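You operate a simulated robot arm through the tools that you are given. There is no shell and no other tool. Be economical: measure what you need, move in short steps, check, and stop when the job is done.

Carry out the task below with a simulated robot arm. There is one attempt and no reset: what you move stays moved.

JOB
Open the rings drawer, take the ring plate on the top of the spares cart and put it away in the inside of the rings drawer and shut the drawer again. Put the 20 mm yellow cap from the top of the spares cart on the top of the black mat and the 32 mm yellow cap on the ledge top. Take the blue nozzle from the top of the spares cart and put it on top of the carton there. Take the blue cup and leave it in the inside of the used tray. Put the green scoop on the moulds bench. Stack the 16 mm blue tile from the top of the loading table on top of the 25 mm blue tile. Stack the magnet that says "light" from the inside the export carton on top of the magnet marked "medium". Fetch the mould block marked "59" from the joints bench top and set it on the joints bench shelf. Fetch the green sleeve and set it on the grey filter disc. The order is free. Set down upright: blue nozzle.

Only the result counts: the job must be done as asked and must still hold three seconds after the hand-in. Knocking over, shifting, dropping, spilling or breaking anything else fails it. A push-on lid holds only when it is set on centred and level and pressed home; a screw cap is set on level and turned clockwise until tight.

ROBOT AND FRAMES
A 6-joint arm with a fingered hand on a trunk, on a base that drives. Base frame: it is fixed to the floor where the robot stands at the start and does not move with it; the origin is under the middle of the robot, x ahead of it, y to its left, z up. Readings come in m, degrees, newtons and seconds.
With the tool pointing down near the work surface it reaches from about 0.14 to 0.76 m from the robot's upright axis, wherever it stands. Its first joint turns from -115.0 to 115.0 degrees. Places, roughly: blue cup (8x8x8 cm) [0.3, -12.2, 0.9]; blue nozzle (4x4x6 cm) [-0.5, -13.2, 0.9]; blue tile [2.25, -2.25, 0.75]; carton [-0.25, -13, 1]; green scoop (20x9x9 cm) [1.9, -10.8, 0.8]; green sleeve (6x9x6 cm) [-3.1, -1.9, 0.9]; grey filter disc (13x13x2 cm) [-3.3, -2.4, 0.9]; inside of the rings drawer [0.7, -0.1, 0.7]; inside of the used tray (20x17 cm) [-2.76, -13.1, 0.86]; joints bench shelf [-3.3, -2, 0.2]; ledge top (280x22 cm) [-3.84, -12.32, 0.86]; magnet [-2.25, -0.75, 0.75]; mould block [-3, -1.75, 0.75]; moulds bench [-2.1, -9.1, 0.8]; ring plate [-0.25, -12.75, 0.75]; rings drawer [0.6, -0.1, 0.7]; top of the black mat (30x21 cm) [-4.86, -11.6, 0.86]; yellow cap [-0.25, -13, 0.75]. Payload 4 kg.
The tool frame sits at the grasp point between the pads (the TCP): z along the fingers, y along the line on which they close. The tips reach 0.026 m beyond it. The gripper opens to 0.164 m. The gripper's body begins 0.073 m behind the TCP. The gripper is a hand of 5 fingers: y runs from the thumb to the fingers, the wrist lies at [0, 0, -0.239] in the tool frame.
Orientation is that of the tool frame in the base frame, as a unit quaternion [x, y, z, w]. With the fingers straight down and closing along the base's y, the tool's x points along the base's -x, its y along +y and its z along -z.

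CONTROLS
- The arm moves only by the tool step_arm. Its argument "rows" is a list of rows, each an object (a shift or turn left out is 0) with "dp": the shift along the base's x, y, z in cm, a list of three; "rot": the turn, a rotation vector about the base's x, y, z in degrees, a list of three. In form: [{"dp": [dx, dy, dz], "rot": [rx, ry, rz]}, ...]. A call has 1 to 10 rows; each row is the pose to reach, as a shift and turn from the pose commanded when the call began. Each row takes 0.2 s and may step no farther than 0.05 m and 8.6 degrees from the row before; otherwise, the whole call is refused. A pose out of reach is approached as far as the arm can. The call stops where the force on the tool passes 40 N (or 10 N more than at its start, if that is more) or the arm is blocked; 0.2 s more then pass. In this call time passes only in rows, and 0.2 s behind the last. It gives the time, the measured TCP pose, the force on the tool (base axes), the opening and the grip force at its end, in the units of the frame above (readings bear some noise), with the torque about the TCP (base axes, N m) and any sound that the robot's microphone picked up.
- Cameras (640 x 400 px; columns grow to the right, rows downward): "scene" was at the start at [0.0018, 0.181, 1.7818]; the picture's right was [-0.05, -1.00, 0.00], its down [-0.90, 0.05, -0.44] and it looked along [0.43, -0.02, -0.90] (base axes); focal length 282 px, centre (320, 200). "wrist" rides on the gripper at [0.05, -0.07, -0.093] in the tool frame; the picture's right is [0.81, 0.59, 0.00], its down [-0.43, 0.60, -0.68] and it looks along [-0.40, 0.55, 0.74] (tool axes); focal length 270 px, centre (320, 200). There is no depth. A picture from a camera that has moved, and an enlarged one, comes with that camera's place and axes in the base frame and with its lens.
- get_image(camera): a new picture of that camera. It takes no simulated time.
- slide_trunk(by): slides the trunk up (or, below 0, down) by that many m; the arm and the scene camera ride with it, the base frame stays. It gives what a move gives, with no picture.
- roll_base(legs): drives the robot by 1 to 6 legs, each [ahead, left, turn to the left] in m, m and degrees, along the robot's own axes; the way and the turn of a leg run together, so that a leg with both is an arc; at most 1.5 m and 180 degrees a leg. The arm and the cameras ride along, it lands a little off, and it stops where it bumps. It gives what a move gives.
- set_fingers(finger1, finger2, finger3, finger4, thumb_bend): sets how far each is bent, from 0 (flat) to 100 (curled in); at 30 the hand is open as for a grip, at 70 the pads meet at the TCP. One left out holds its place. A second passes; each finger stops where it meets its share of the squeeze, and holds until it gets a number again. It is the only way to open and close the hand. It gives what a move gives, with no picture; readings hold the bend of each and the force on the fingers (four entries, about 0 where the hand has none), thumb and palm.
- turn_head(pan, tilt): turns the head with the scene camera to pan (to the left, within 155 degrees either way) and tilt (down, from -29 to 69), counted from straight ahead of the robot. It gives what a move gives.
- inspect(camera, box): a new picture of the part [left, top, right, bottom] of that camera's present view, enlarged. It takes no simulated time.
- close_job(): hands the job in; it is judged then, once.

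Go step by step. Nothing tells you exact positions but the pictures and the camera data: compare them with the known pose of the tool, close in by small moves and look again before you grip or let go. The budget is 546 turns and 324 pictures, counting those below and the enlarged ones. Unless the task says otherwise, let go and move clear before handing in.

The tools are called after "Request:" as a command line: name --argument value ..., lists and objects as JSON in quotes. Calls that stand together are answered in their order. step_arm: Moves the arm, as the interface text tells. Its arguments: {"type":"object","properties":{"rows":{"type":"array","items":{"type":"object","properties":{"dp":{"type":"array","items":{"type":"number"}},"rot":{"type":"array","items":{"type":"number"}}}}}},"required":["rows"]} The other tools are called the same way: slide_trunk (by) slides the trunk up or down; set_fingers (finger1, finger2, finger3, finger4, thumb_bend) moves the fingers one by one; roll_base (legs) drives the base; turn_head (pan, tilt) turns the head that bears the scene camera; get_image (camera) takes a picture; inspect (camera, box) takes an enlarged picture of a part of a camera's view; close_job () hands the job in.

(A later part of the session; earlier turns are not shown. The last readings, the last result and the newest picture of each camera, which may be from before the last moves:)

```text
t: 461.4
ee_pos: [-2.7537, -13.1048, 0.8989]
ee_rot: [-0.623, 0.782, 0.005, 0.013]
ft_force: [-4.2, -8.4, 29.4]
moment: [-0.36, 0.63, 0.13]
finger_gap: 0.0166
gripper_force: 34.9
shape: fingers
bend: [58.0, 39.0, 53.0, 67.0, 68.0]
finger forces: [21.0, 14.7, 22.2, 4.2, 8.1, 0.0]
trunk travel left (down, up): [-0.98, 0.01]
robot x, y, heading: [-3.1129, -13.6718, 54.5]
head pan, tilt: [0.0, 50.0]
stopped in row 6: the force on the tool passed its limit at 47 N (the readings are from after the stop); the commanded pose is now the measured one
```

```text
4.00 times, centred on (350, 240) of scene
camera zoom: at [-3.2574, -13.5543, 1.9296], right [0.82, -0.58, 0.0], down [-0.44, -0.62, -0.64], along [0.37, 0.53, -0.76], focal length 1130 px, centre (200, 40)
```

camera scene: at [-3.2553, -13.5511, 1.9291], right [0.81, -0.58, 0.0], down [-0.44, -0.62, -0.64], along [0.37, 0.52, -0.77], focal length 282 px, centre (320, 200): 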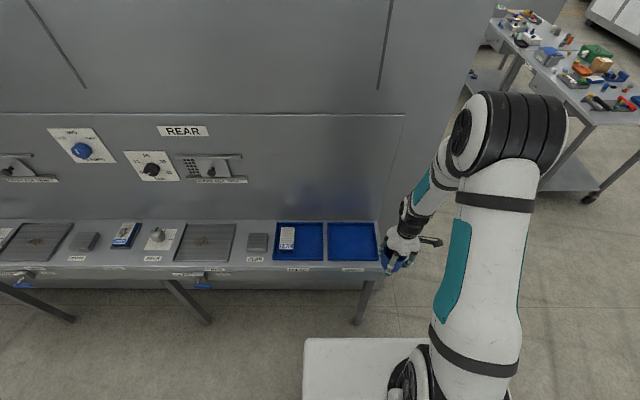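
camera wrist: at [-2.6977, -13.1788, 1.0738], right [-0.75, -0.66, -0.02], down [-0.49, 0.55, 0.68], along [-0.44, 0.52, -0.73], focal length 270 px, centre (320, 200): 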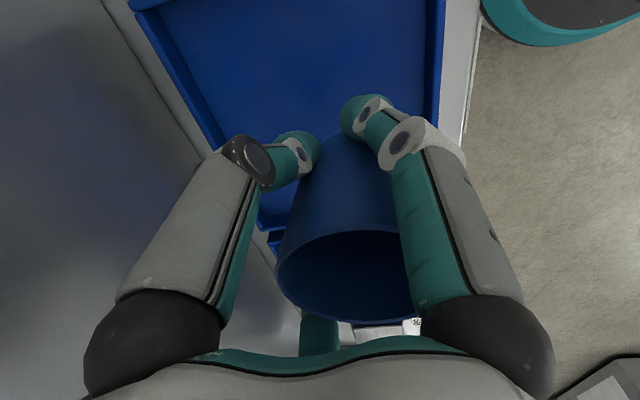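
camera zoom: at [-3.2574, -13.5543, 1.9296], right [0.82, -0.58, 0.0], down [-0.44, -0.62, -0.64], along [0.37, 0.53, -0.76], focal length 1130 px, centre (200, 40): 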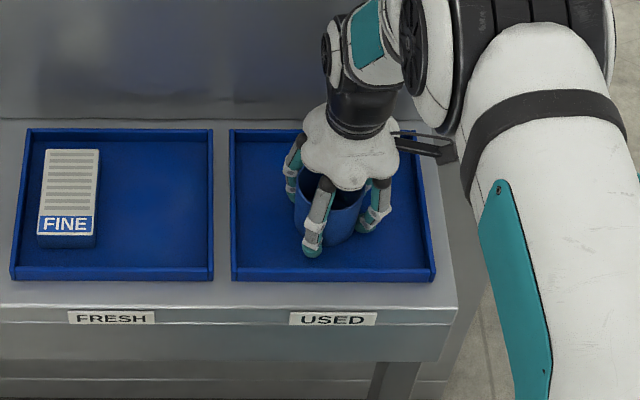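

Contact inside the tray. I ease up slightly and release evenly.

Request:
step_arm --rows '[{"dp": [0, 0, 0.5]}]'

Request:
set_fingers --finger1 46 --finger2 32 --finger3 42 --finger4 54 --thumb_bend 54

Request:
get_image --camera "wrist"

```text
t: 461.8
ee_pos: [-2.7534, -13.1058, 0.9]
ee_rot: [-0.623, 0.782, 0.003, 0.011]
ft_force: [0.3, -0.9, 1.8]
moment: [0.05, 0.11, 0.03]
finger_gap: 0.0153
gripper_force: 20.7
shape: fingers
bend: [58.0, 39.0, 53.0, 66.0, 68.0]
finger forces: [5.5, 11.7, 9.3, 5.4, 9.7, 0.0]
trunk travel left (down, up): [-0.98, 0.01]
robot x, y, heading: [-3.1131, -13.6735, 54.6]
head pan, tilt: [0.0, 50.0]
```

```text
t: 462.8
ee_pos: [-2.7527, -13.1062, 0.8998]
ee_rot: [-0.623, 0.782, 0.002, 0.011]
ft_force: [0.4, 0.4, -0.1]
moment: [0.01, 0.02, 0.01]
finger_gap: 0.0435
gripper_force: 0.0
shape: fingers
bend: [46.0, 32.0, 42.0, 54.0, 54.0]
finger forces: [0.0, 0.0, 0.0, 0.1, 0.0, 0.0]
trunk travel left (down, up): [-0.98, 0.01]
robot x, y, heading: [-3.117, -13.6723, 54.5]
head pan, tilt: [0.0, 50.0]
```

```text
139 pictures are left
camera wrist: at [-2.6975, -13.172, 0.9924], right [-0.75, -0.66, -0.02], down [-0.49, 0.54, 0.68], along [-0.43, 0.52, -0.73], focal length 270 px, centre (320, 200)
```

wrist: 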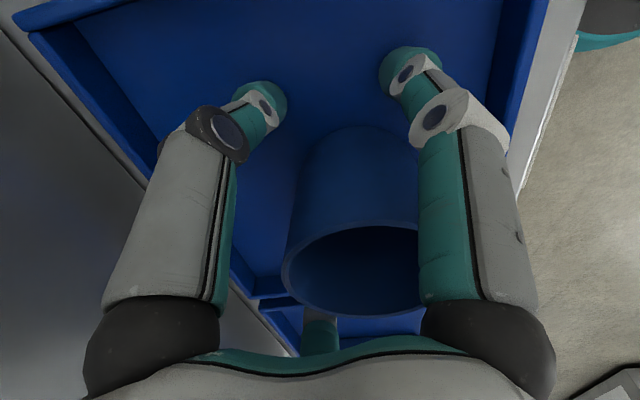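

Request:
step_arm --rows '[{"dp": [0, 0, 2]}, {"dp": [0, 0, 5]}, {"dp": [0, 0, 9]}, {"dp": [0, 0, 13]}, {"dp": [0, 0, 18]}]'

Request:
get_image --camera "scene"

```text
t: 464.0
ee_pos: [-2.7549, -13.1071, 1.0809]
ee_rot: [-0.623, 0.782, 0.003, 0.011]
ft_force: [-0.4, 0.4, 0.1]
moment: [0.04, -0.01, 0.02]
finger_gap: 0.0436
gripper_force: 0.0
shape: fingers
bend: [46.0, 32.0, 42.0, 54.0, 54.0]
finger forces: [0.1, 0.0, 0.0, 0.0, 0.0, 0.1]
trunk travel left (down, up): [-0.98, 0.01]
robot x, y, heading: [-3.1149, -13.6728, 54.7]
head pan, tilt: [0.0, 50.0]
```

```text
138 pictures are left
camera scene: at [-3.2567, -13.5531, 1.929], right [0.82, -0.58, 0.0], down [-0.44, -0.62, -0.64], along [0.37, 0.52, -0.77], focal length 282 px, centre (320, 200)
```

scene: 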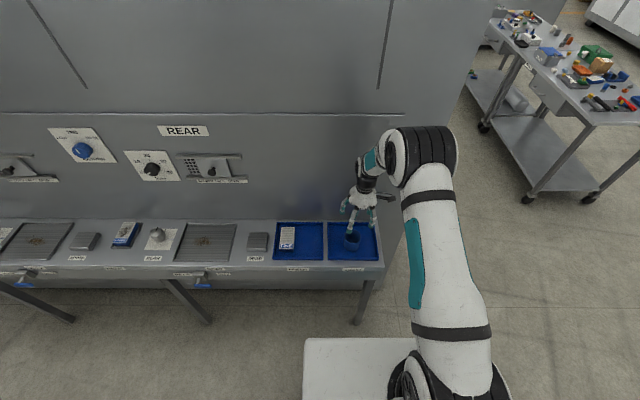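

Cup is in the used tray. I go back the same way to the spares cart.

Request:
step_arm --rows '[{"dp": [-2.8, -3.9, 0]}, {"dp": [-5.6, -7.8, 0]}, {"dp": [-8.4, -11.7, 0]}, {"dp": [-11.6, -15.6, 0]}]'

Request:
roll_base --legs '[[-0.08, 0, 0], [0, 0, 89.7], [-0.75, -0.4, 0], [-1.45, 0, 0], [-0.7, 0, 0], [0, -1.45, 0]]'

Request:
roll_base --legs '[[0, -0.3, 0], [0.1, 0, 0]]'

Request:
turn_head --pan 0 --tilt 45

Request:
get_image --camera "scene"

```text
refused: row 4 steps farther than a row can; nothing moved
```

```text
t: 489.8
ee_pos: [-0.258, -13.6473, 1.0794]
ee_rot: [0.99, -0.143, -0.011, -0.007]
ft_force: [0.2, -0.1, 0.2]
moment: [-0.02, 0.03, 0.0]
finger_gap: 0.0437
gripper_force: 0.0
shape: fingers
bend: [46.0, 32.0, 42.0, 54.0, 54.0]
finger forces: [0.0, 0.0, 0.1, 0.0, 0.0, 0.0]
trunk travel left (down, up): [-0.98, 0.01]
robot x, y, heading: [0.2812, -14.0457, 140.8]
head pan, tilt: [0.0, 50.0]
```

```text
t: 492.6
ee_pos: [-0.1446, -13.3487, 1.08]
ee_rot: [0.989, -0.145, -0.01, -0.007]
ft_force: [0.2, -0.4, 0.4]
moment: [0.0, 0.0, 0.0]
finger_gap: 0.0435
gripper_force: 0.0
shape: fingers
bend: [46.0, 32.0, 42.0, 54.0, 54.0]
finger forces: [0.1, 0.1, 0.1, 0.0, 0.0, 0.1]
trunk travel left (down, up): [-0.98, 0.01]
robot x, y, heading: [0.401, -13.7447, 141.0]
head pan, tilt: [0.0, 50.0]
```

```text
t: 493.3
ee_pos: [-0.1447, -13.3502, 1.0803]
ee_rot: [0.989, -0.144, -0.011, -0.006]
ft_force: [-0.3, 0.0, -0.9]
moment: [-0.01, -0.03, -0.02]
finger_gap: 0.0436
gripper_force: 0.0
shape: fingers
bend: [46.0, 32.0, 42.0, 54.0, 54.0]
finger forces: [0.0, 0.1, 0.1, 0.0, 0.0, 0.0]
trunk travel left (down, up): [-0.98, 0.01]
robot x, y, heading: [0.3947, -13.7443, 140.9]
head pan, tilt: [0.0, 45.0]
```

```text
137 pictures are left
camera scene: at [0.2622, -13.8774, 1.936], right [0.63, 0.78, 0.0], down [0.55, -0.45, -0.71], along [-0.55, 0.45, -0.71], focal length 282 px, centre (320, 200)
```

scene: 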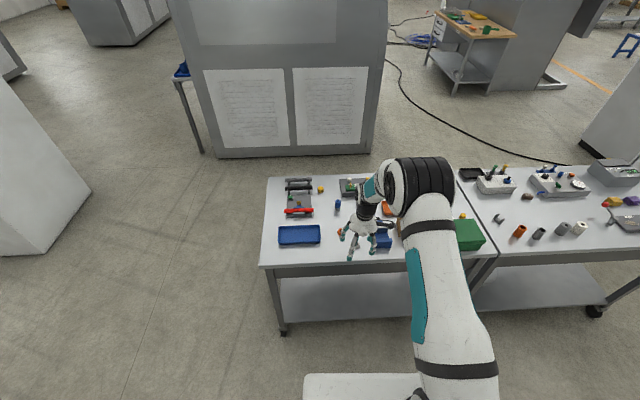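

Request:
step_arm --rows '[{"dp": [-2.1, -4.5, 0]}, {"dp": [-4.2, -9, 0]}, {"dp": [-6.3, -13.5, 0]}, {"dp": [-8.4, -18, 0]}, {"dp": [-10.5, -22.5, 0]}, {"dp": [-12, -27, 0]}, {"dp": [-12.5, -31.5, 0]}]'

Request:
inspect --camera "scene" --box '[260, 160, 500, 270]'

```text
t: 494.9
ee_pos: [-0.2713, -13.6663, 1.0816]
ee_rot: [0.989, -0.144, -0.009, -0.007]
ft_force: [0.0, -0.5, 0.2]
moment: [0.01, -0.01, -0.02]
finger_gap: 0.0437
gripper_force: 0.1
shape: fingers
bend: [46.0, 32.0, 42.0, 54.0, 54.0]
finger forces: [0.0, 0.0, 0.0, 0.0, 0.0, 0.1]
trunk travel left (down, up): [-0.98, 0.01]
robot x, y, heading: [0.3949, -13.7478, 140.8]
head pan, tilt: [0.0, 45.0]
```

```text
2.67 times, centred on (380, 215) of scene
camera zoom: at [0.262, -13.8795, 1.9358], right [0.63, 0.78, 0.0], down [0.55, -0.45, -0.71], along [-0.55, 0.45, -0.71], focal length 753 px, centre (160, 160)
```

zoom: 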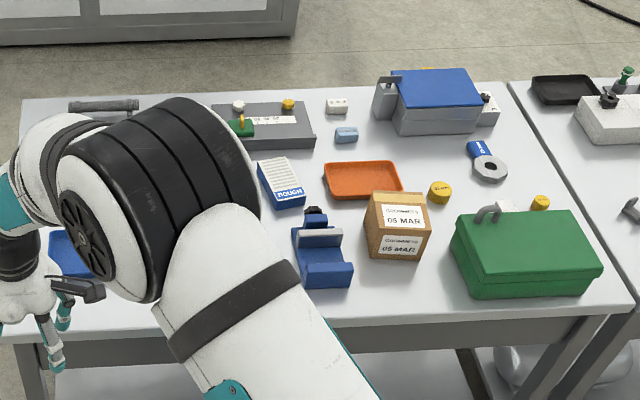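

Request:
inspect --camera "scene" --box '[400, 210, 480, 250]'

Request:
roll_base --legs '[[0.1, -0.1, 3.5]]'

Request:
get_image --camera "scene"

```text
8.00 times, centred on (440, 230) of scene
camera zoom: at [0.262, -13.8795, 1.9358], right [0.63, 0.78, 0.0], down [0.55, -0.45, -0.71], along [-0.55, 0.45, -0.71], focal length 2259 px, centre (-640, -40)
```

zoom: 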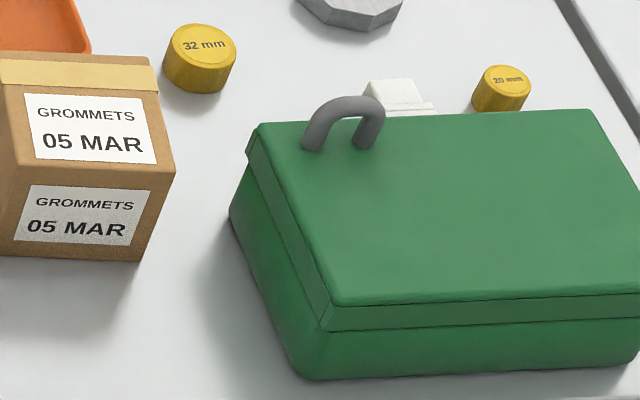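

```text
t: 496.2
ee_pos: [-0.2939, -13.5695, 1.0818]
ee_rot: [0.994, -0.113, -0.009, -0.005]
ft_force: [0.3, -0.1, -0.5]
moment: [-0.02, 0.0, 0.0]
finger_gap: 0.0436
gripper_force: 0.1
shape: fingers
bend: [46.0, 32.0, 42.0, 54.0, 54.0]
finger forces: [0.1, 0.0, 0.1, 0.0, 0.0, 0.1]
trunk travel left (down, up): [-0.98, 0.01]
robot x, y, heading: [0.3793, -13.6097, 144.8]
head pan, tilt: [0.0, 45.0]
```

```text
134 pictures are left
camera scene: at [0.2513, -13.747, 1.9361], right [0.58, 0.81, 0.0], down [0.58, -0.41, -0.71], along [-0.58, 0.41, -0.71], focal length 282 px, centre (320, 200)
```

scene: 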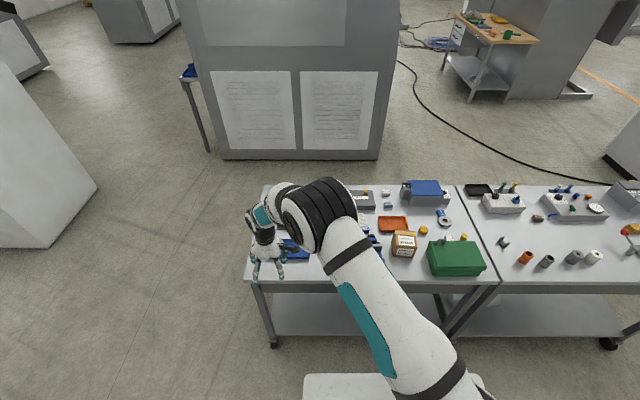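

The caps: 32 mm between carton and green box, 20 mm just behind the green box. I line up nearer.

Request:
roll_base --legs '[[0, -0.4, 0], [0.22, 0, 0]]'

Request:
turn_head --pan 0 --tilt 52

Request:
get_image --camera "scene"

Request:
inspect --camera "scene" --box '[200, 160, 420, 290]'

```text
t: 500.0
ee_pos: [-0.2356, -13.1075, 1.0823]
ee_rot: [0.993, -0.114, -0.01, -0.006]
ft_force: [0.0, 0.2, -0.9]
moment: [-0.01, 0.0, -0.03]
finger_gap: 0.0437
gripper_force: 0.1
shape: fingers
bend: [46.0, 32.0, 42.0, 54.0, 54.0]
finger forces: [0.1, 0.0, 0.1, 0.1, 0.1, 0.1]
trunk travel left (down, up): [-0.98, 0.01]
robot x, y, heading: [0.4356, -13.147, 144.5]
head pan, tilt: [0.0, 45.0]
```

```text
t: 500.7
ee_pos: [-0.2362, -13.1093, 1.0821]
ee_rot: [0.993, -0.113, -0.011, -0.007]
ft_force: [-0.1, -0.2, 0.2]
moment: [0.0, 0.04, 0.01]
finger_gap: 0.0435
gripper_force: 0.0
shape: fingers
bend: [46.0, 32.0, 42.0, 54.0, 54.0]
finger forces: [0.0, 0.0, 0.0, 0.1, 0.0, 0.0]
trunk travel left (down, up): [-0.98, 0.01]
robot x, y, heading: [0.4372, -13.1501, 144.3]
head pan, tilt: [0.0, 52.0]
```

```text
133 pictures are left
camera scene: at [0.3147, -13.2927, 1.9264], right [0.58, 0.81, 0.0], down [0.64, -0.46, -0.62], along [-0.5, 0.36, -0.79], focal length 282 px, centre (320, 200)
```

scene: 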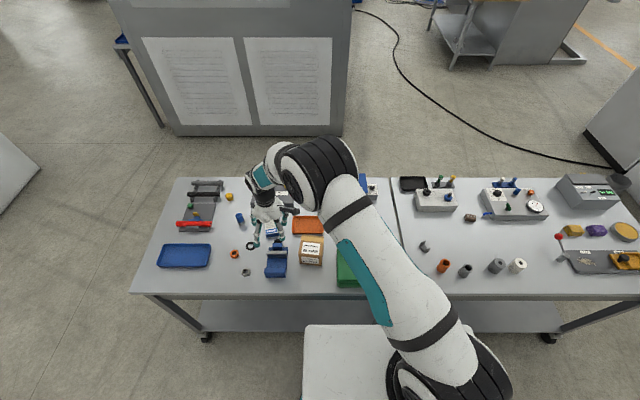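

```text
2.91 times, centred on (310, 225) of scene
camera zoom: at [0.3147, -13.2927, 1.9264], right [0.58, 0.81, 0.0], down [0.64, -0.46, -0.62], along [-0.5, 0.36, -0.79], focal length 822 px, centre (349, 127)
```

zoom: 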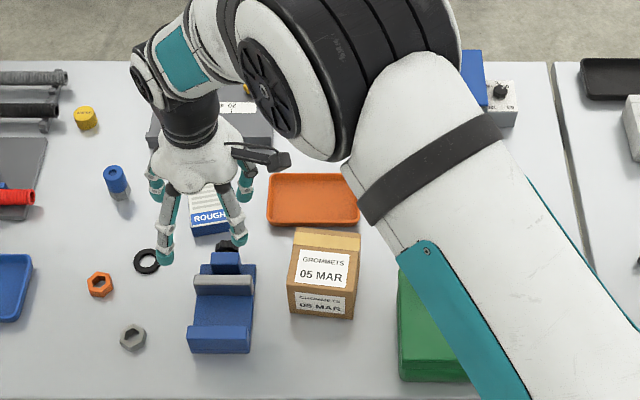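

Request:
set_fingers --finger1 45 --finger2 45 --finger3 45 --finger4 45 --thumb_bend 45

Request:
step_arm --rows '[{"dp": [1.4, 4.1, 0], "rot": [-0.9, -1.1, -4]}, {"dp": [2.8, 8.2, 0], "rot": [-0.9, -1.1, -8]}, {"dp": [4.2, 12.3, 0], "rot": [-0.9, -1.1, -12]}, {"dp": [5.6, 16.4, 0], "rot": [-0.9, -1.1, -16]}, {"dp": [7, 20.5, 0], "rot": [-0.9, -1.1, -20]}, {"dp": [8.7, 24.5, 0], "rot": [-0.9, -1.1, -22]}]'

Request:
get_image --camera "wrist"

Request:
get_image --camera "scene"

```text
t: 501.7
ee_pos: [-0.2344, -13.1104, 1.0812]
ee_rot: [0.993, -0.113, -0.011, -0.006]
ft_force: [-0.5, 0.4, -0.1]
moment: [-0.03, -0.01, 0.01]
finger_gap: 0.0545
gripper_force: 0.0
shape: fingers
bend: [45.0, 45.0, 45.0, 45.0, 45.0]
finger forces: [0.0, 0.0, 0.0, 0.0, 0.1, 0.1]
trunk travel left (down, up): [-0.98, 0.01]
robot x, y, heading: [0.4327, -13.1504, 144.5]
head pan, tilt: [0.0, 52.0]
```

```text
t: 503.1
ee_pos: [-0.1471, -12.8595, 1.0827]
ee_rot: [0.954, -0.301, 0.001, 0.0]
ft_force: [0.2, 0.5, -0.5]
moment: [-0.01, 0.02, 0.0]
finger_gap: 0.0544
gripper_force: 0.0
shape: fingers
bend: [45.0, 45.0, 45.0, 45.0, 45.0]
finger forces: [0.0, 0.1, 0.1, 0.0, 0.0, 0.0]
trunk travel left (down, up): [-0.98, 0.01]
robot x, y, heading: [0.4341, -13.1489, 144.4]
head pan, tilt: [0.0, 52.0]
```

```text
131 pictures are left
camera wrist: at [-0.0661, -12.8325, 1.1756], right [0.32, -0.95, 0.0], down [-0.7, -0.24, 0.67], along [-0.64, -0.22, -0.74], focal length 270 px, centre (320, 200)
```

wrist: 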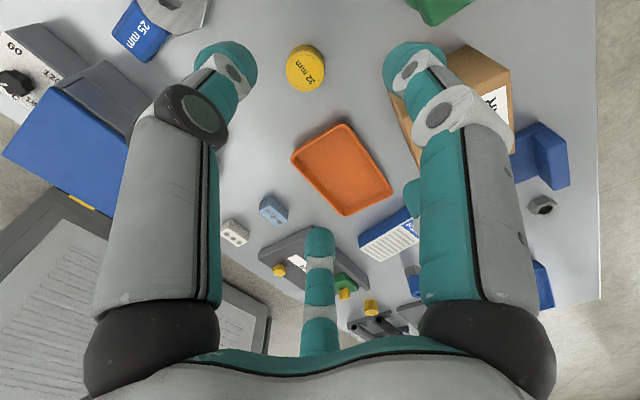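

```text
130 pictures are left
camera scene: at [0.3156, -13.2906, 1.9266], right [0.58, 0.81, 0.0], down [0.64, -0.46, -0.62], along [-0.5, 0.36, -0.79], focal length 282 px, centre (320, 200)
```

scene: 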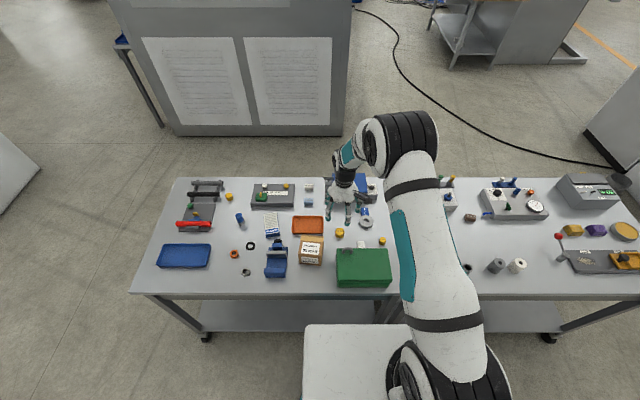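

Clear view of all: 32 mm cap at (-0.151,-12.846), 20 mm cap at (-0.018,-12.73). I take the 32 mm cap first.

Request:
step_arm --rows '[{"dp": [-0.4, 1.3, -4]}, {"dp": [-0.4, 1.3, -8]}, {"dp": [-0.4, 1.3, -12]}, {"dp": [-0.4, 1.3, -15]}]'

Request:
get_image --camera "wrist"

Request:
inspect --camera "scene" --box '[280, 180, 420, 280]'

```text
t: 504.1
ee_pos: [-0.1527, -12.851, 0.9306]
ee_rot: [0.953, -0.302, 0.001, -0.002]
ft_force: [0.7, 0.2, 1.1]
moment: [-0.01, 0.02, 0.03]
finger_gap: 0.0545
gripper_force: 0.0
shape: fingers
bend: [45.0, 45.0, 45.0, 45.0, 45.0]
finger forces: [0.0, 0.0, 0.0, 0.0, 0.1, 0.0]
trunk travel left (down, up): [-0.98, 0.01]
robot x, y, heading: [0.435, -13.1516, 144.4]
head pan, tilt: [0.0, 52.0]
```

```text
129 pictures are left
camera wrist: at [-0.0711, -12.8232, 1.0243], right [0.32, -0.95, 0.0], down [-0.7, -0.24, 0.67], along [-0.64, -0.22, -0.74], focal length 270 px, centre (320, 200)
```

wrist: 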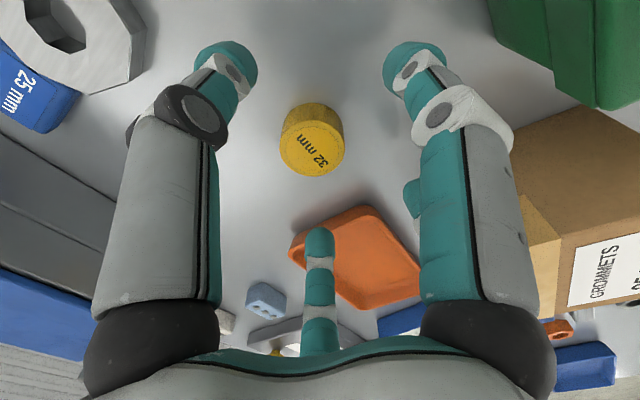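

```text
4.00 times, centred on (350, 230) of scene
camera zoom: at [0.3142, -13.2926, 1.9265], right [0.58, 0.81, 0.0], down [0.64, -0.46, -0.62], along [-0.5, 0.36, -0.79], focal length 1130 px, centre (200, 80)
```

zoom: 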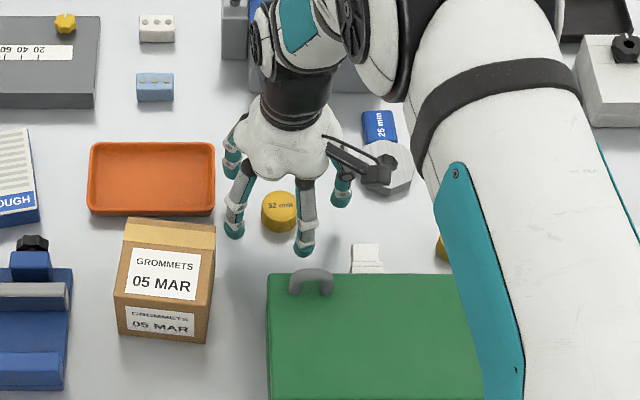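

Request:
step_arm --rows '[{"dp": [-0.2, 0.5, -2]}, {"dp": [-0.2, 0.5, -3.5]}, {"dp": [-0.2, 0.5, -4.5]}]'

Request:
set_fingers --finger1 58 --finger2 75 --finger3 75 --finger4 58 --thumb_bend 75

Request:
get_image --camera "wrist"

```text
t: 505.1
ee_pos: [-0.16, -12.8423, 0.8949]
ee_rot: [0.953, -0.302, -0.005, -0.003]
ft_force: [3.7, -0.3, 24.6]
moment: [-0.98, -0.59, 0.19]
finger_gap: 0.0585
gripper_force: 12.0
shape: fingers
bend: [43.0, 43.0, 45.0, 45.0, 45.0]
finger forces: [6.6, 13.4, 1.9, 0.0, 2.2, 0.0]
trunk travel left (down, up): [-0.98, 0.01]
robot x, y, heading: [0.4356, -13.1533, 144.3]
head pan, tilt: [0.0, 52.0]
stopped in row 3: the force on the tool passed its limit at 45 N (the readings are from after the stop); the commanded pose is now the measured one
```

```text
t: 505.7
ee_pos: [-0.1589, -12.8423, 0.8937]
ee_rot: [0.953, -0.302, -0.005, -0.003]
ft_force: [4.8, -2.3, 20.8]
moment: [-0.44, -1.44, 0.0]
finger_gap: 0.0429
gripper_force: 10.5
shape: fingers
bend: [45.0, 73.0, 73.0, 57.0, 73.0]
finger forces: [21.1, 0.0, 0.1, 0.0, 0.1, 0.0]
trunk travel left (down, up): [-0.98, 0.01]
robot x, y, heading: [0.4348, -13.1491, 144.5]
head pan, tilt: [0.0, 52.0]
stopped: the force on the tool passed its limit at 40 N (the readings are from after the stop); the commanded pose is now the measured one
```

```text
127 pictures are left
camera wrist: at [-0.077, -12.8154, 0.9873], right [0.32, -0.95, -0.01], down [-0.69, -0.24, 0.68], along [-0.65, -0.21, -0.73], focal length 270 px, centre (320, 200)
```

wrist: 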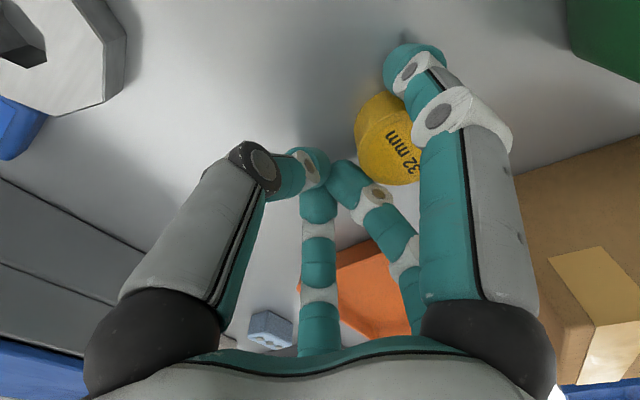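

The cap slipped toward finger 1. I rise, reopen and re-centre.

Request:
step_arm --rows '[{"dp": [0, 0, 3]}, {"dp": [0, 0, 6]}]'

Request:
set_fingers --finger1 45 --finger2 45 --finger3 45 --finger4 45 --thumb_bend 45

Request:
get_image --camera "wrist"

Request:
inspect --camera "scene" --box '[280, 180, 420, 280]'

```text
t: 506.3
ee_pos: [-0.1577, -12.8429, 0.9521]
ee_rot: [0.953, -0.301, -0.004, -0.003]
ft_force: [-0.6, 0.0, -0.6]
moment: [0.01, 0.03, -0.01]
finger_gap: 0.0286
gripper_force: 0.0
shape: fingers
bend: [52.0, 73.0, 73.0, 57.0, 73.0]
finger forces: [0.1, 0.0, 0.1, 0.0, 0.0, 0.1]
trunk travel left (down, up): [-0.98, 0.01]
robot x, y, heading: [0.4394, -13.1509, 144.4]
head pan, tilt: [0.0, 52.0]
```

```text
t: 507.3
ee_pos: [-0.1576, -12.843, 0.952]
ee_rot: [0.953, -0.302, -0.003, -0.002]
ft_force: [-0.9, -0.3, 1.0]
moment: [0.0, 0.0, -0.04]
finger_gap: 0.0544
gripper_force: 0.0
shape: fingers
bend: [45.0, 45.0, 45.0, 45.0, 45.0]
finger forces: [0.1, 0.0, 0.1, 0.1, 0.0, 0.0]
trunk travel left (down, up): [-0.98, 0.01]
robot x, y, heading: [0.4348, -13.1514, 144.6]
head pan, tilt: [0.0, 52.0]
```

```text
126 pictures are left
camera wrist: at [-0.0762, -12.8158, 1.0449], right [0.32, -0.95, -0.01], down [-0.69, -0.24, 0.68], along [-0.65, -0.21, -0.73], focal length 270 px, centre (320, 200)
```

wrist: 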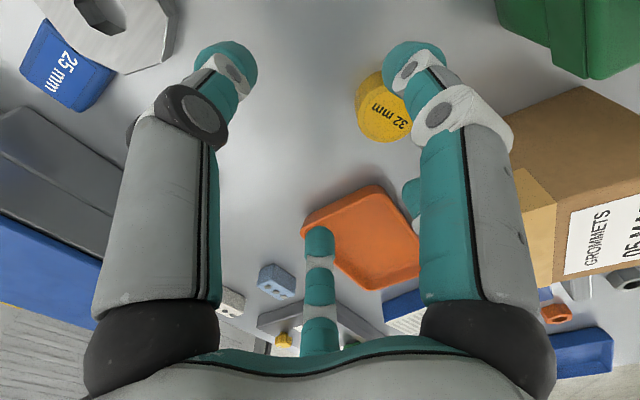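

```text
4.00 times, centred on (350, 230) of scene
camera zoom: at [0.3144, -13.2924, 1.9264], right [0.58, 0.81, 0.0], down [0.64, -0.46, -0.62], along [-0.5, 0.36, -0.79], focal length 1130 px, centre (200, 80)
```

zoom: 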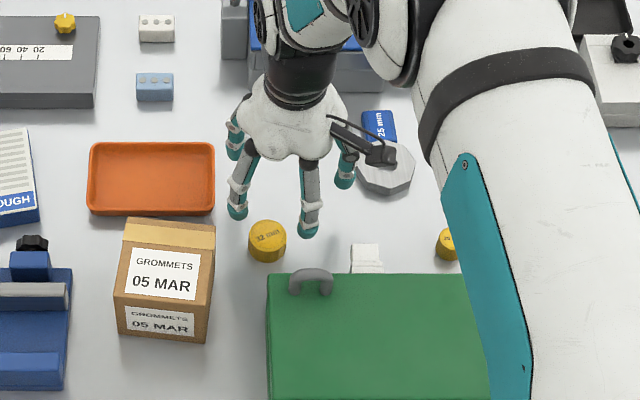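

Cap 32 now at (-0.135,-12.878), r≈19 mm. I rotate the hand 28° so the fingers miss box and carton, and pre-curl.

Request:
set_fingers --finger1 53 --finger2 53 --finger3 53 --finger4 53 --thumb_bend 53

Request:
step_arm --rows '[{"dp": [0.6, -1, 1], "rot": [0, 0, 7]}, {"dp": [1.2, -2, 1], "rot": [0, 0, 14]}, {"dp": [1.8, -2.8, 0], "rot": [0, 0, 21]}, {"dp": [2.3, -3.5, -0.5], "rot": [0, 0, 28]}]'

Request:
get_image --camera "wrist"

Request:
inspect --camera "scene" --box '[280, 180, 420, 280]'

```text
t: 508.3
ee_pos: [-0.1578, -12.8434, 0.9521]
ee_rot: [0.954, -0.301, -0.004, -0.002]
ft_force: [0.2, 0.3, 0.0]
moment: [-0.01, 0.0, -0.02]
finger_gap: 0.0351
gripper_force: 0.0
shape: fingers
bend: [53.0, 53.0, 53.0, 53.0, 53.0]
finger forces: [0.0, 0.0, 0.0, 0.0, 0.1, 0.1]
trunk travel left (down, up): [-0.98, 0.01]
robot x, y, heading: [0.4345, -13.1501, 144.6]
head pan, tilt: [0.0, 52.0]
```

```text
t: 509.3
ee_pos: [-0.1353, -12.8785, 0.948]
ee_rot: [0.998, -0.061, -0.004, -0.001]
ft_force: [0.3, -0.8, -0.6]
moment: [-0.02, -0.03, 0.0]
finger_gap: 0.0353
gripper_force: 0.1
shape: fingers
bend: [53.0, 53.0, 53.0, 53.0, 53.0]
finger forces: [0.0, 0.0, 0.0, 0.1, 0.1, 0.0]
trunk travel left (down, up): [-0.98, 0.01]
robot x, y, heading: [0.4363, -13.1498, 144.3]
head pan, tilt: [0.0, 52.0]
```

```text
124 pictures are left
camera wrist: at [-0.0758, -12.8159, 1.0403], right [0.73, -0.68, -0.01], down [-0.5, -0.54, 0.68], along [-0.47, -0.49, -0.73], focal length 270 px, centre (320, 200)
```

wrist: 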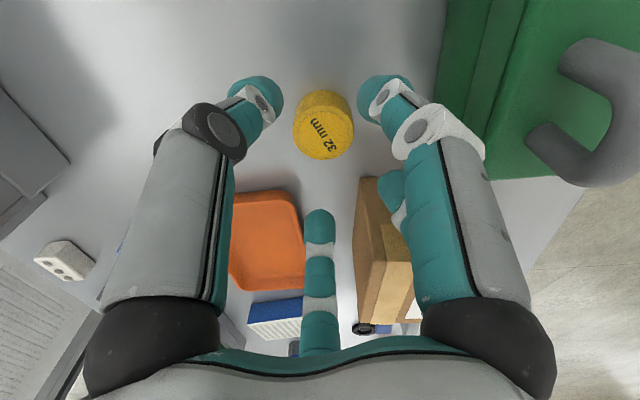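

```text
4.00 times, centred on (350, 230) of scene
camera zoom: at [0.3146, -13.2926, 1.9264], right [0.58, 0.81, 0.0], down [0.64, -0.46, -0.62], along [-0.5, 0.36, -0.79], focal length 1130 px, centre (200, 80)
```

zoom: 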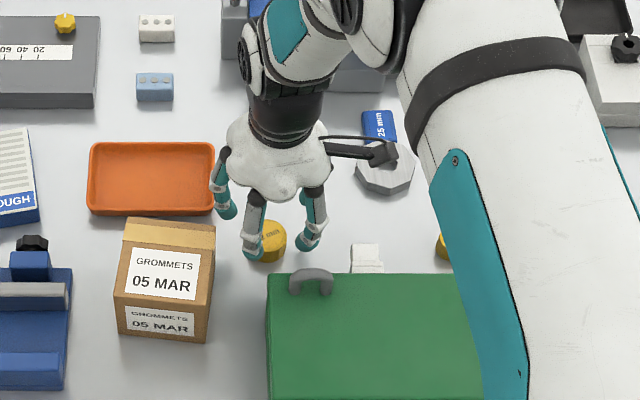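

Request:
step_arm --rows '[{"dp": [0.1, 0, -2]}, {"dp": [0.1, 0, -3.5]}, {"dp": [0.1, 0, -4.5]}]'

Request:
get_image --camera "wrist"

```text
t: 510.1
ee_pos: [-0.1351, -12.8764, 0.9018]
ee_rot: [0.998, -0.062, -0.005, -0.001]
ft_force: [0.3, 0.3, -0.7]
moment: [-0.01, -0.03, -0.01]
finger_gap: 0.0351
gripper_force: 0.1
shape: fingers
bend: [53.0, 53.0, 53.0, 53.0, 53.0]
finger forces: [0.0, 0.0, 0.0, 0.0, 0.1, 0.0]
trunk travel left (down, up): [-0.98, 0.01]
robot x, y, heading: [0.4354, -13.1461, 144.2]
head pan, tilt: [0.0, 52.0]
```

```text
122 pictures are left
camera wrist: at [-0.0752, -12.8147, 0.9955], right [0.73, -0.68, -0.01], down [-0.5, -0.54, 0.68], along [-0.47, -0.49, -0.73], focal length 270 px, centre (320, 200)
```

wrist: 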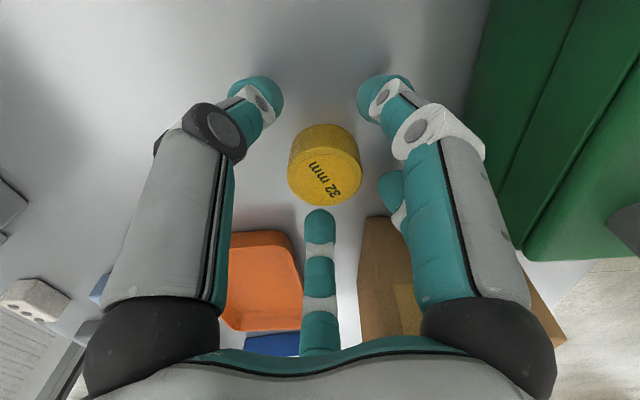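

Request:
step_arm --rows '[{"dp": [0, 0, -0.5]}]'

Request:
set_fingers --finger1 60 --finger2 60 --finger3 60 --finger4 60 --thumb_bend 60

Request:
set_fingers --finger1 67 --finger2 67 --finger3 67 --finger4 67 --thumb_bend 67

Request:
get_image --camera "wrist"

```text
t: 510.5
ee_pos: [-0.1349, -12.8778, 0.8975]
ee_rot: [0.998, -0.062, -0.005, -0.001]
ft_force: [0.1, -0.4, -0.1]
moment: [0.01, -0.01, 0.01]
finger_gap: 0.035
gripper_force: 0.0
shape: fingers
bend: [53.0, 53.0, 53.0, 53.0, 53.0]
finger forces: [0.0, 0.0, 0.1, 0.1, 0.0, 0.0]
trunk travel left (down, up): [-0.98, 0.01]
robot x, y, heading: [0.4376, -13.1488, 144.4]
head pan, tilt: [0.0, 52.0]
```

```text
t: 511.5
ee_pos: [-0.1353, -12.8781, 0.8979]
ee_rot: [0.998, -0.062, -0.005, -0.002]
ft_force: [0.0, 0.0, 0.3]
moment: [-0.01, 0.01, 0.02]
finger_gap: 0.0181
gripper_force: 0.0
shape: fingers
bend: [60.0, 60.0, 60.0, 60.0, 60.0]
finger forces: [0.1, 0.0, 0.0, 0.2, 0.2, 0.1]
trunk travel left (down, up): [-0.98, 0.01]
robot x, y, heading: [0.4355, -13.1486, 144.3]
head pan, tilt: [0.0, 52.0]
```

```text
t: 512.5
ee_pos: [-0.1345, -12.8773, 0.8984]
ee_rot: [0.998, -0.062, -0.004, -0.001]
ft_force: [0.2, -0.8, -0.3]
moment: [0.02, 0.0, 0.01]
finger_gap: 0.0146
gripper_force: 14.6
shape: fingers
bend: [62.0, 61.0, 61.0, 62.0, 63.0]
finger forces: [5.2, 5.8, 5.8, 5.4, 7.4, 0.0]
trunk travel left (down, up): [-0.98, 0.01]
robot x, y, heading: [0.4337, -13.1448, 144.3]
head pan, tilt: [0.0, 52.0]
```

```text
121 pictures are left
camera wrist: at [-0.0752, -12.815, 0.9906], right [0.73, -0.68, -0.01], down [-0.5, -0.54, 0.68], along [-0.47, -0.49, -0.73], focal length 270 px, centre (320, 200)
```

wrist: 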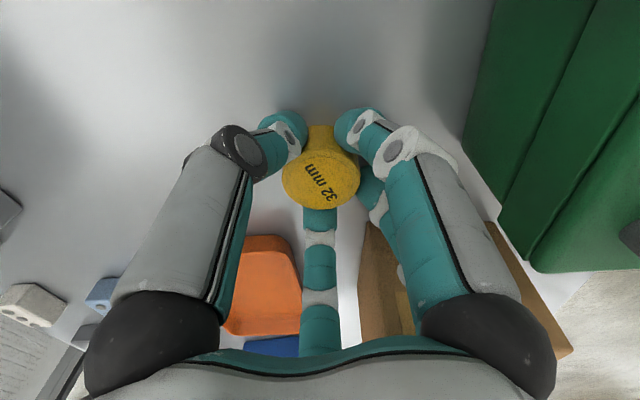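

Firm, even five-finger grip on the 32 mm cap. I lift and carry it to the ledge.

Request:
step_arm --rows '[{"dp": [0, 0, 4]}, {"dp": [0, 0, 8.5]}, {"dp": [0, 0, 13]}, {"dp": [0, 0, 17.5]}, {"dp": [3.5, -2.5, 20]}, {"dp": [7, -5, 20]}, {"dp": [10.5, -7.5, 20]}]'

Request:
roll_base --legs '[[-0.33, 0, 0], [0, 1.45, 0], [0, 0.75, 0], [1.45, 0, 0], [0.7, 0, 0], [0.75, 0.4, 0]]'

Request:
roll_base --legs '[[0, 0, -90]]'

Request:
turn_head --pan 20 --tilt 40

Request:
get_image --camera "scene"

```text
t: 514.1
ee_pos: [-0.0267, -12.9545, 1.0986]
ee_rot: [0.998, -0.063, -0.005, -0.002]
ft_force: [0.1, 0.2, -0.5]
moment: [-0.01, 0.06, -0.01]
finger_gap: 0.0146
gripper_force: 15.6
shape: fingers
bend: [62.0, 62.0, 61.0, 62.0, 63.0]
finger forces: [5.2, 5.8, 5.8, 5.4, 7.2, 0.0]
trunk travel left (down, up): [-0.98, 0.01]
robot x, y, heading: [0.4353, -13.1516, 144.5]
head pan, tilt: [0.0, 52.0]
```

```text
t: 541.0
ee_pos: [-3.5891, -13.464, 1.0982]
ee_rot: [0.997, -0.071, -0.005, -0.002]
ft_force: [0.4, -0.3, -0.1]
moment: [0.02, -0.02, 0.0]
finger_gap: 0.0145
gripper_force: 14.5
shape: fingers
bend: [62.0, 62.0, 61.0, 62.0, 63.0]
finger forces: [5.3, 5.8, 5.9, 5.4, 7.3, 0.0]
trunk travel left (down, up): [-0.98, 0.01]
robot x, y, heading: [-3.1251, -13.6685, 143.5]
head pan, tilt: [0.0, 52.0]
```

```text
t: 545.2
ee_pos: [-2.9236, -13.2103, 1.0977]
ee_rot: [-0.657, 0.754, 0.002, 0.004]
ft_force: [-0.4, 0.0, 0.5]
moment: [0.01, -0.03, 0.01]
finger_gap: 0.0145
gripper_force: 14.8
shape: fingers
bend: [62.0, 62.0, 61.0, 62.0, 63.0]
finger forces: [4.9, 5.7, 5.9, 5.4, 7.3, 0.1]
trunk travel left (down, up): [-0.98, 0.01]
robot x, y, heading: [-3.1279, -13.6664, 53.7]
head pan, tilt: [0.0, 52.0]
```

```text
t: 546.1
ee_pos: [-2.9229, -13.2091, 1.0978]
ee_rot: [-0.657, 0.754, 0.003, 0.004]
ft_force: [0.7, 0.0, 0.4]
moment: [0.01, 0.02, 0.0]
finger_gap: 0.0146
gripper_force: 14.6
shape: fingers
bend: [62.0, 62.0, 61.0, 62.0, 63.0]
finger forces: [4.9, 5.6, 5.9, 5.2, 7.2, 0.0]
trunk travel left (down, up): [-0.98, 0.01]
robot x, y, heading: [-3.1293, -13.6726, 53.5]
head pan, tilt: [20.0, 40.0]
```

```text
120 pictures are left
camera scene: at [-3.2885, -13.5275, 1.9432], right [0.96, -0.28, 0.0], down [-0.18, -0.62, -0.77], along [0.22, 0.73, -0.64], focal length 282 px, centre (320, 200)
```

scene: 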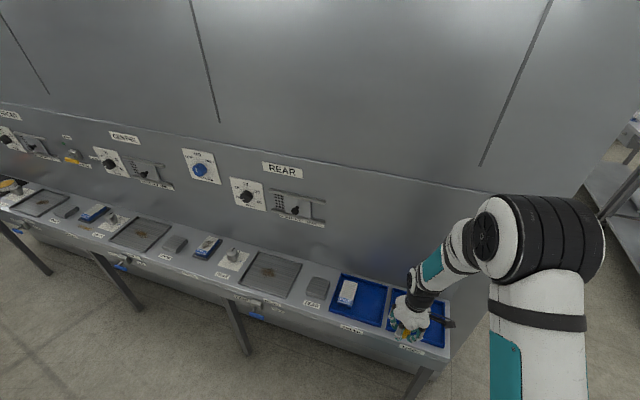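

Request:
inspect --camera "scene" --box '[0, 160, 340, 330]'

```text
1.88 times, centred on (170, 245) of scene
camera zoom: at [-3.2885, -13.5275, 1.9432], right [0.96, -0.28, 0.0], down [-0.18, -0.62, -0.77], along [0.22, 0.73, -0.64], focal length 532 px, centre (602, 115)
```

zoom: 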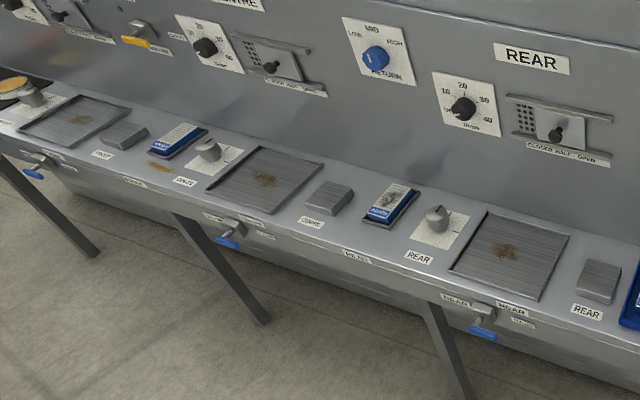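

Request:
roll_base --legs '[[-0.05, 0.85, 0.8]]'

Request:
turn_head --pan 0 --tilt 50

Request:
get_image --camera "scene"

Request:
inspect --camera "scene" --box '[150, 190, 400, 290]'

```text
t: 550.4
ee_pos: [-3.6141, -12.7625, 1.0992]
ee_rot: [-0.657, 0.754, 0.003, 0.003]
ft_force: [-1.0, -0.8, 0.2]
moment: [0.02, -0.02, 0.02]
finger_gap: 0.0146
gripper_force: 14.6
shape: fingers
bend: [62.0, 62.0, 61.0, 62.0, 63.0]
finger forces: [5.0, 5.6, 6.0, 5.3, 7.3, 0.0]
trunk travel left (down, up): [-0.98, 0.01]
robot x, y, heading: [-3.8165, -13.2199, 53.6]
head pan, tilt: [20.0, 40.0]
```

```text
t: 551.3
ee_pos: [-3.6122, -12.7614, 1.0987]
ee_rot: [-0.657, 0.754, 0.002, 0.003]
ft_force: [-0.4, 0.0, -0.5]
moment: [-0.03, -0.02, -0.02]
finger_gap: 0.0146
gripper_force: 14.5
shape: fingers
bend: [62.0, 62.0, 61.0, 62.0, 63.0]
finger forces: [5.0, 5.6, 5.9, 5.3, 7.3, 0.0]
trunk travel left (down, up): [-0.98, 0.01]
robot x, y, heading: [-3.818, -13.2218, 53.6]
head pan, tilt: [0.0, 50.0]
```

```text
118 pictures are left
camera scene: at [-3.9561, -13.1002, 1.9291], right [0.81, -0.59, 0.0], down [-0.45, -0.62, -0.64], along [0.38, 0.52, -0.77], focal length 282 px, centre (320, 200)
```

scene: 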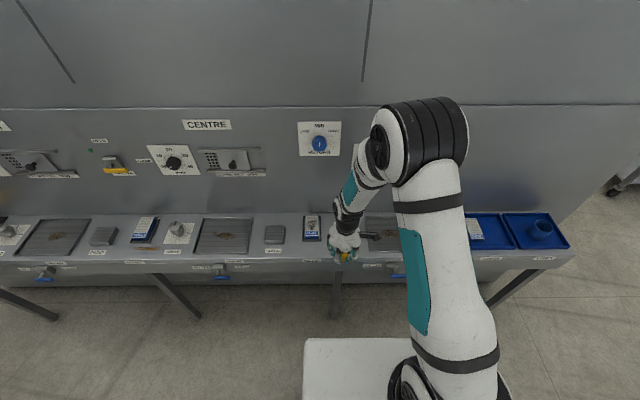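

```text
2.56 times, centred on (275, 240) of scene
camera zoom: at [-3.9561, -13.1002, 1.9291], right [0.81, -0.59, 0.0], down [-0.45, -0.62, -0.64], along [0.38, 0.52, -0.77], focal length 723 px, centre (435, 98)
```

zoom: 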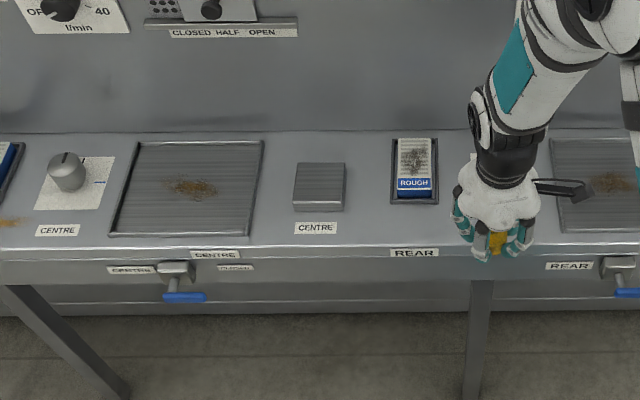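

There's a free spot on the ledge between the grey block and the ROUGH tile. I move the cap over it.

Request:
step_arm --rows '[{"dp": [-1, 4.6, 0]}, {"dp": [-2, 9.2, 0]}, {"dp": [-3, 13.8, 0]}, {"dp": [-4, 18.4, 0]}, {"dp": [-5, 23, 0]}, {"dp": [-5.4, 24.5, -3]}, {"dp": [-5.4, 24.5, -7.5]}, {"dp": [-5.4, 24.5, -12]}, {"dp": [-5.4, 24.5, -16]}]'

Request:
inspect --camera "scene" --box '[230, 190, 370, 280]'

Request:
get_image --camera "wrist"

```text
t: 553.3
ee_pos: [-3.6677, -12.5156, 0.9372]
ee_rot: [-0.656, 0.755, 0.003, 0.004]
ft_force: [-0.2, 0.2, 0.9]
moment: [0.02, -0.01, 0.02]
finger_gap: 0.0142
gripper_force: 14.3
shape: fingers
bend: [62.0, 62.0, 61.0, 62.0, 63.0]
finger forces: [5.0, 5.5, 6.0, 5.4, 7.2, 0.0]
trunk travel left (down, up): [-0.98, 0.01]
robot x, y, heading: [-3.8156, -13.2201, 53.5]
head pan, tilt: [0.0, 50.0]
```

```text
4.44 times, centred on (300, 235) of scene
camera zoom: at [-3.956, -13.0993, 1.9291], right [0.8, -0.59, 0.0], down [-0.45, -0.62, -0.64], along [0.38, 0.52, -0.77], focal length 1255 px, centre (409, 44)
```

zoom: 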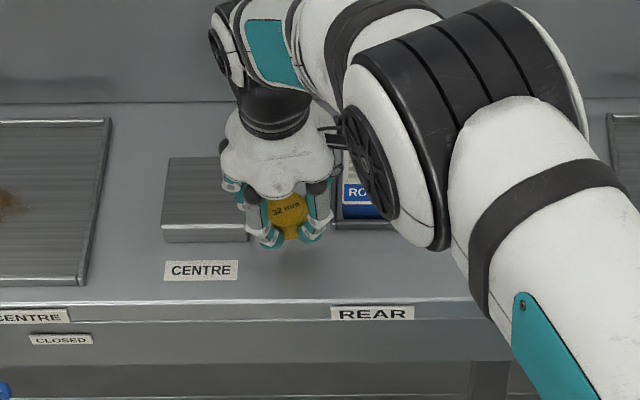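

```text
115 pictures are left
camera wrist: at [-3.6059, -12.5766, 1.0304], right [-0.69, -0.72, -0.01], down [-0.53, 0.51, 0.68], along [-0.49, 0.48, -0.73], focal length 270 px, centre (320, 200)
```

wrist: 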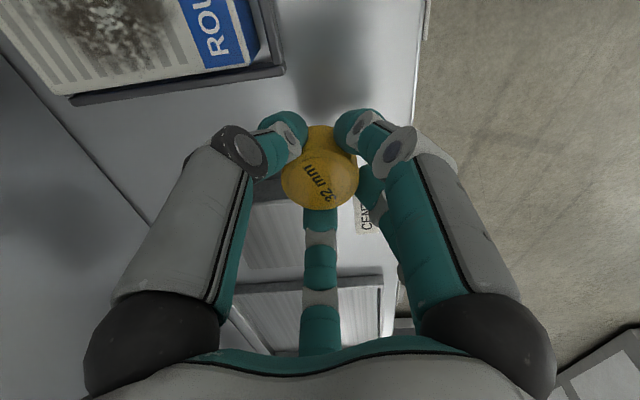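

Request:
step_arm --rows '[{"dp": [-0.2, -0.3, -2]}, {"dp": [-0.2, -0.3, -3]}, {"dp": [-0.2, -0.3, -3.5]}, {"dp": [-0.2, -0.3, -4]}, {"dp": [-0.2, -0.3, -4.5]}]'

Request:
inspect --camera "scene" --box '[230, 190, 370, 280]'

```text
t: 554.5
ee_pos: [-3.6691, -12.5213, 0.8971]
ee_rot: [-0.656, 0.755, 0.004, 0.007]
ft_force: [5.4, -6.9, 23.2]
moment: [0.11, 0.16, 0.05]
finger_gap: 0.0145
gripper_force: 26.1
shape: fingers
bend: [62.0, 62.0, 62.0, 62.0, 63.0]
finger forces: [7.4, 6.5, 21.7, 5.7, 9.9, 0.0]
trunk travel left (down, up): [-0.98, 0.01]
robot x, y, heading: [-3.8202, -13.2224, 53.3]
head pan, tilt: [0.0, 50.0]
```

```text
4.44 times, centred on (300, 235) of scene
camera zoom: at [-3.956, -13.1045, 1.9298], right [0.8, -0.59, 0.0], down [-0.46, -0.61, -0.64], along [0.38, 0.52, -0.76], focal length 1255 px, centre (409, 44)
```

zoom: 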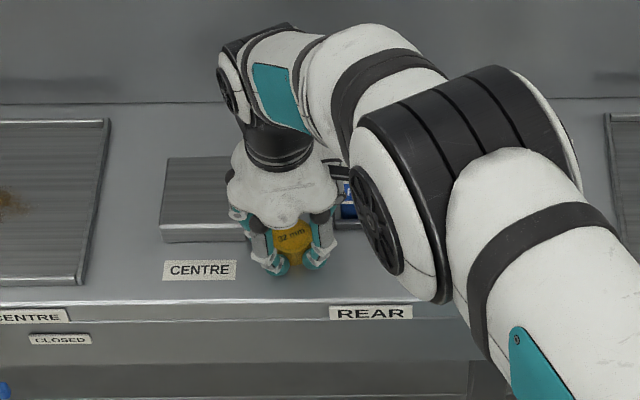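

Request:
step_arm --rows '[{"dp": [0, 0, 0.3]}]'

Request:
set_fingers --finger1 54 --finger2 54 --finger3 55 --finger4 54 --thumb_bend 54

Request:
step_arm --rows '[{"dp": [0, 0, 2]}, {"dp": [0, 0, 5]}, {"dp": [0, 0, 9]}, {"dp": [0, 0, 14]}, {"dp": [0, 0, 18]}]'

Request:
get_image --camera "scene"

Request:
inspect --camera "scene" --box '[230, 190, 370, 280]'

```text
t: 554.9
ee_pos: [-3.6691, -12.5215, 0.8973]
ee_rot: [-0.656, 0.755, 0.002, 0.004]
ft_force: [5.9, -6.0, 15.9]
moment: [-0.02, 0.02, -0.02]
finger_gap: 0.0144
gripper_force: 25.2
shape: fingers
bend: [62.0, 62.0, 63.0, 62.0, 63.0]
finger forces: [7.2, 6.0, 21.5, 6.2, 10.2, 0.1]
trunk travel left (down, up): [-0.98, 0.01]
robot x, y, heading: [-3.8139, -13.2221, 53.5]
head pan, tilt: [0.0, 50.0]
```

```text
t: 555.9
ee_pos: [-3.6695, -12.5221, 0.8961]
ee_rot: [-0.657, 0.754, 0.001, 0.004]
ft_force: [-0.9, -10.1, 2.9]
moment: [-0.09, 0.11, -0.16]
finger_gap: 0.0275
gripper_force: 8.8
shape: fingers
bend: [54.0, 54.0, 62.0, 54.0, 57.0]
finger forces: [0.0, 0.0, 9.1, 0.0, 8.1, 0.1]
trunk travel left (down, up): [-0.98, 0.01]
robot x, y, heading: [-3.8142, -13.2227, 53.8]
head pan, tilt: [0.0, 50.0]
```

```text
t: 557.1
ee_pos: [-3.6691, -12.5179, 1.077]
ee_rot: [-0.656, 0.754, 0.002, 0.003]
ft_force: [0.2, 0.8, -0.2]
moment: [0.01, 0.02, -0.04]
finger_gap: 0.0319
gripper_force: 0.0
shape: fingers
bend: [54.0, 54.0, 55.0, 54.0, 54.0]
finger forces: [0.0, 0.0, 0.1, 0.0, 0.0, 0.0]
trunk travel left (down, up): [-0.98, 0.01]
robot x, y, heading: [-3.8195, -13.2253, 53.8]
head pan, tilt: [0.0, 50.0]
```

```text
113 pictures are left
camera scene: at [-3.9561, -13.1009, 1.929], right [0.8, -0.59, 0.0], down [-0.45, -0.62, -0.64], along [0.38, 0.52, -0.77], focal length 282 px, centre (320, 200)
```

scene: 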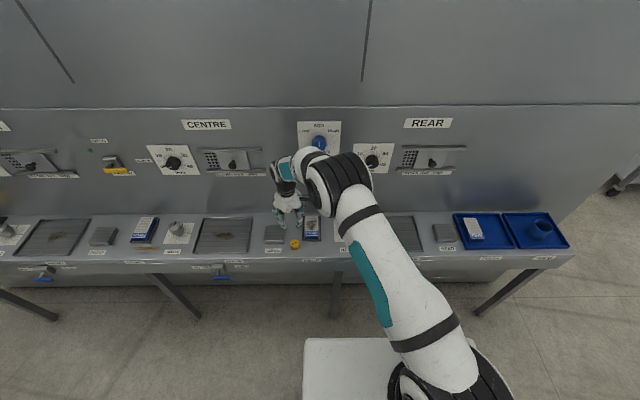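

```text
4.44 times, centred on (300, 235) of scene
camera zoom: at [-3.9561, -13.1009, 1.929], right [0.8, -0.59, 0.0], down [-0.45, -0.62, -0.64], along [0.38, 0.52, -0.77], focal length 1255 px, centre (409, 44)
```

zoom: 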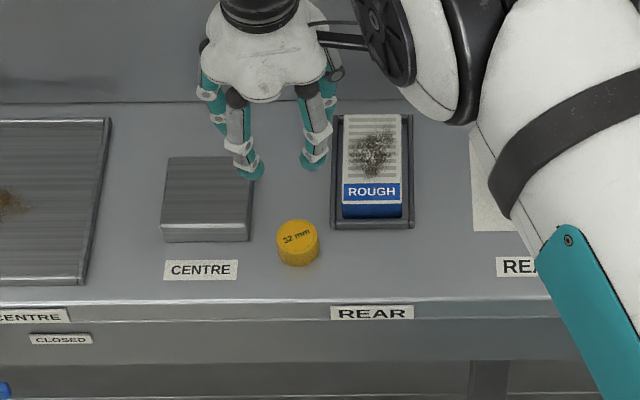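

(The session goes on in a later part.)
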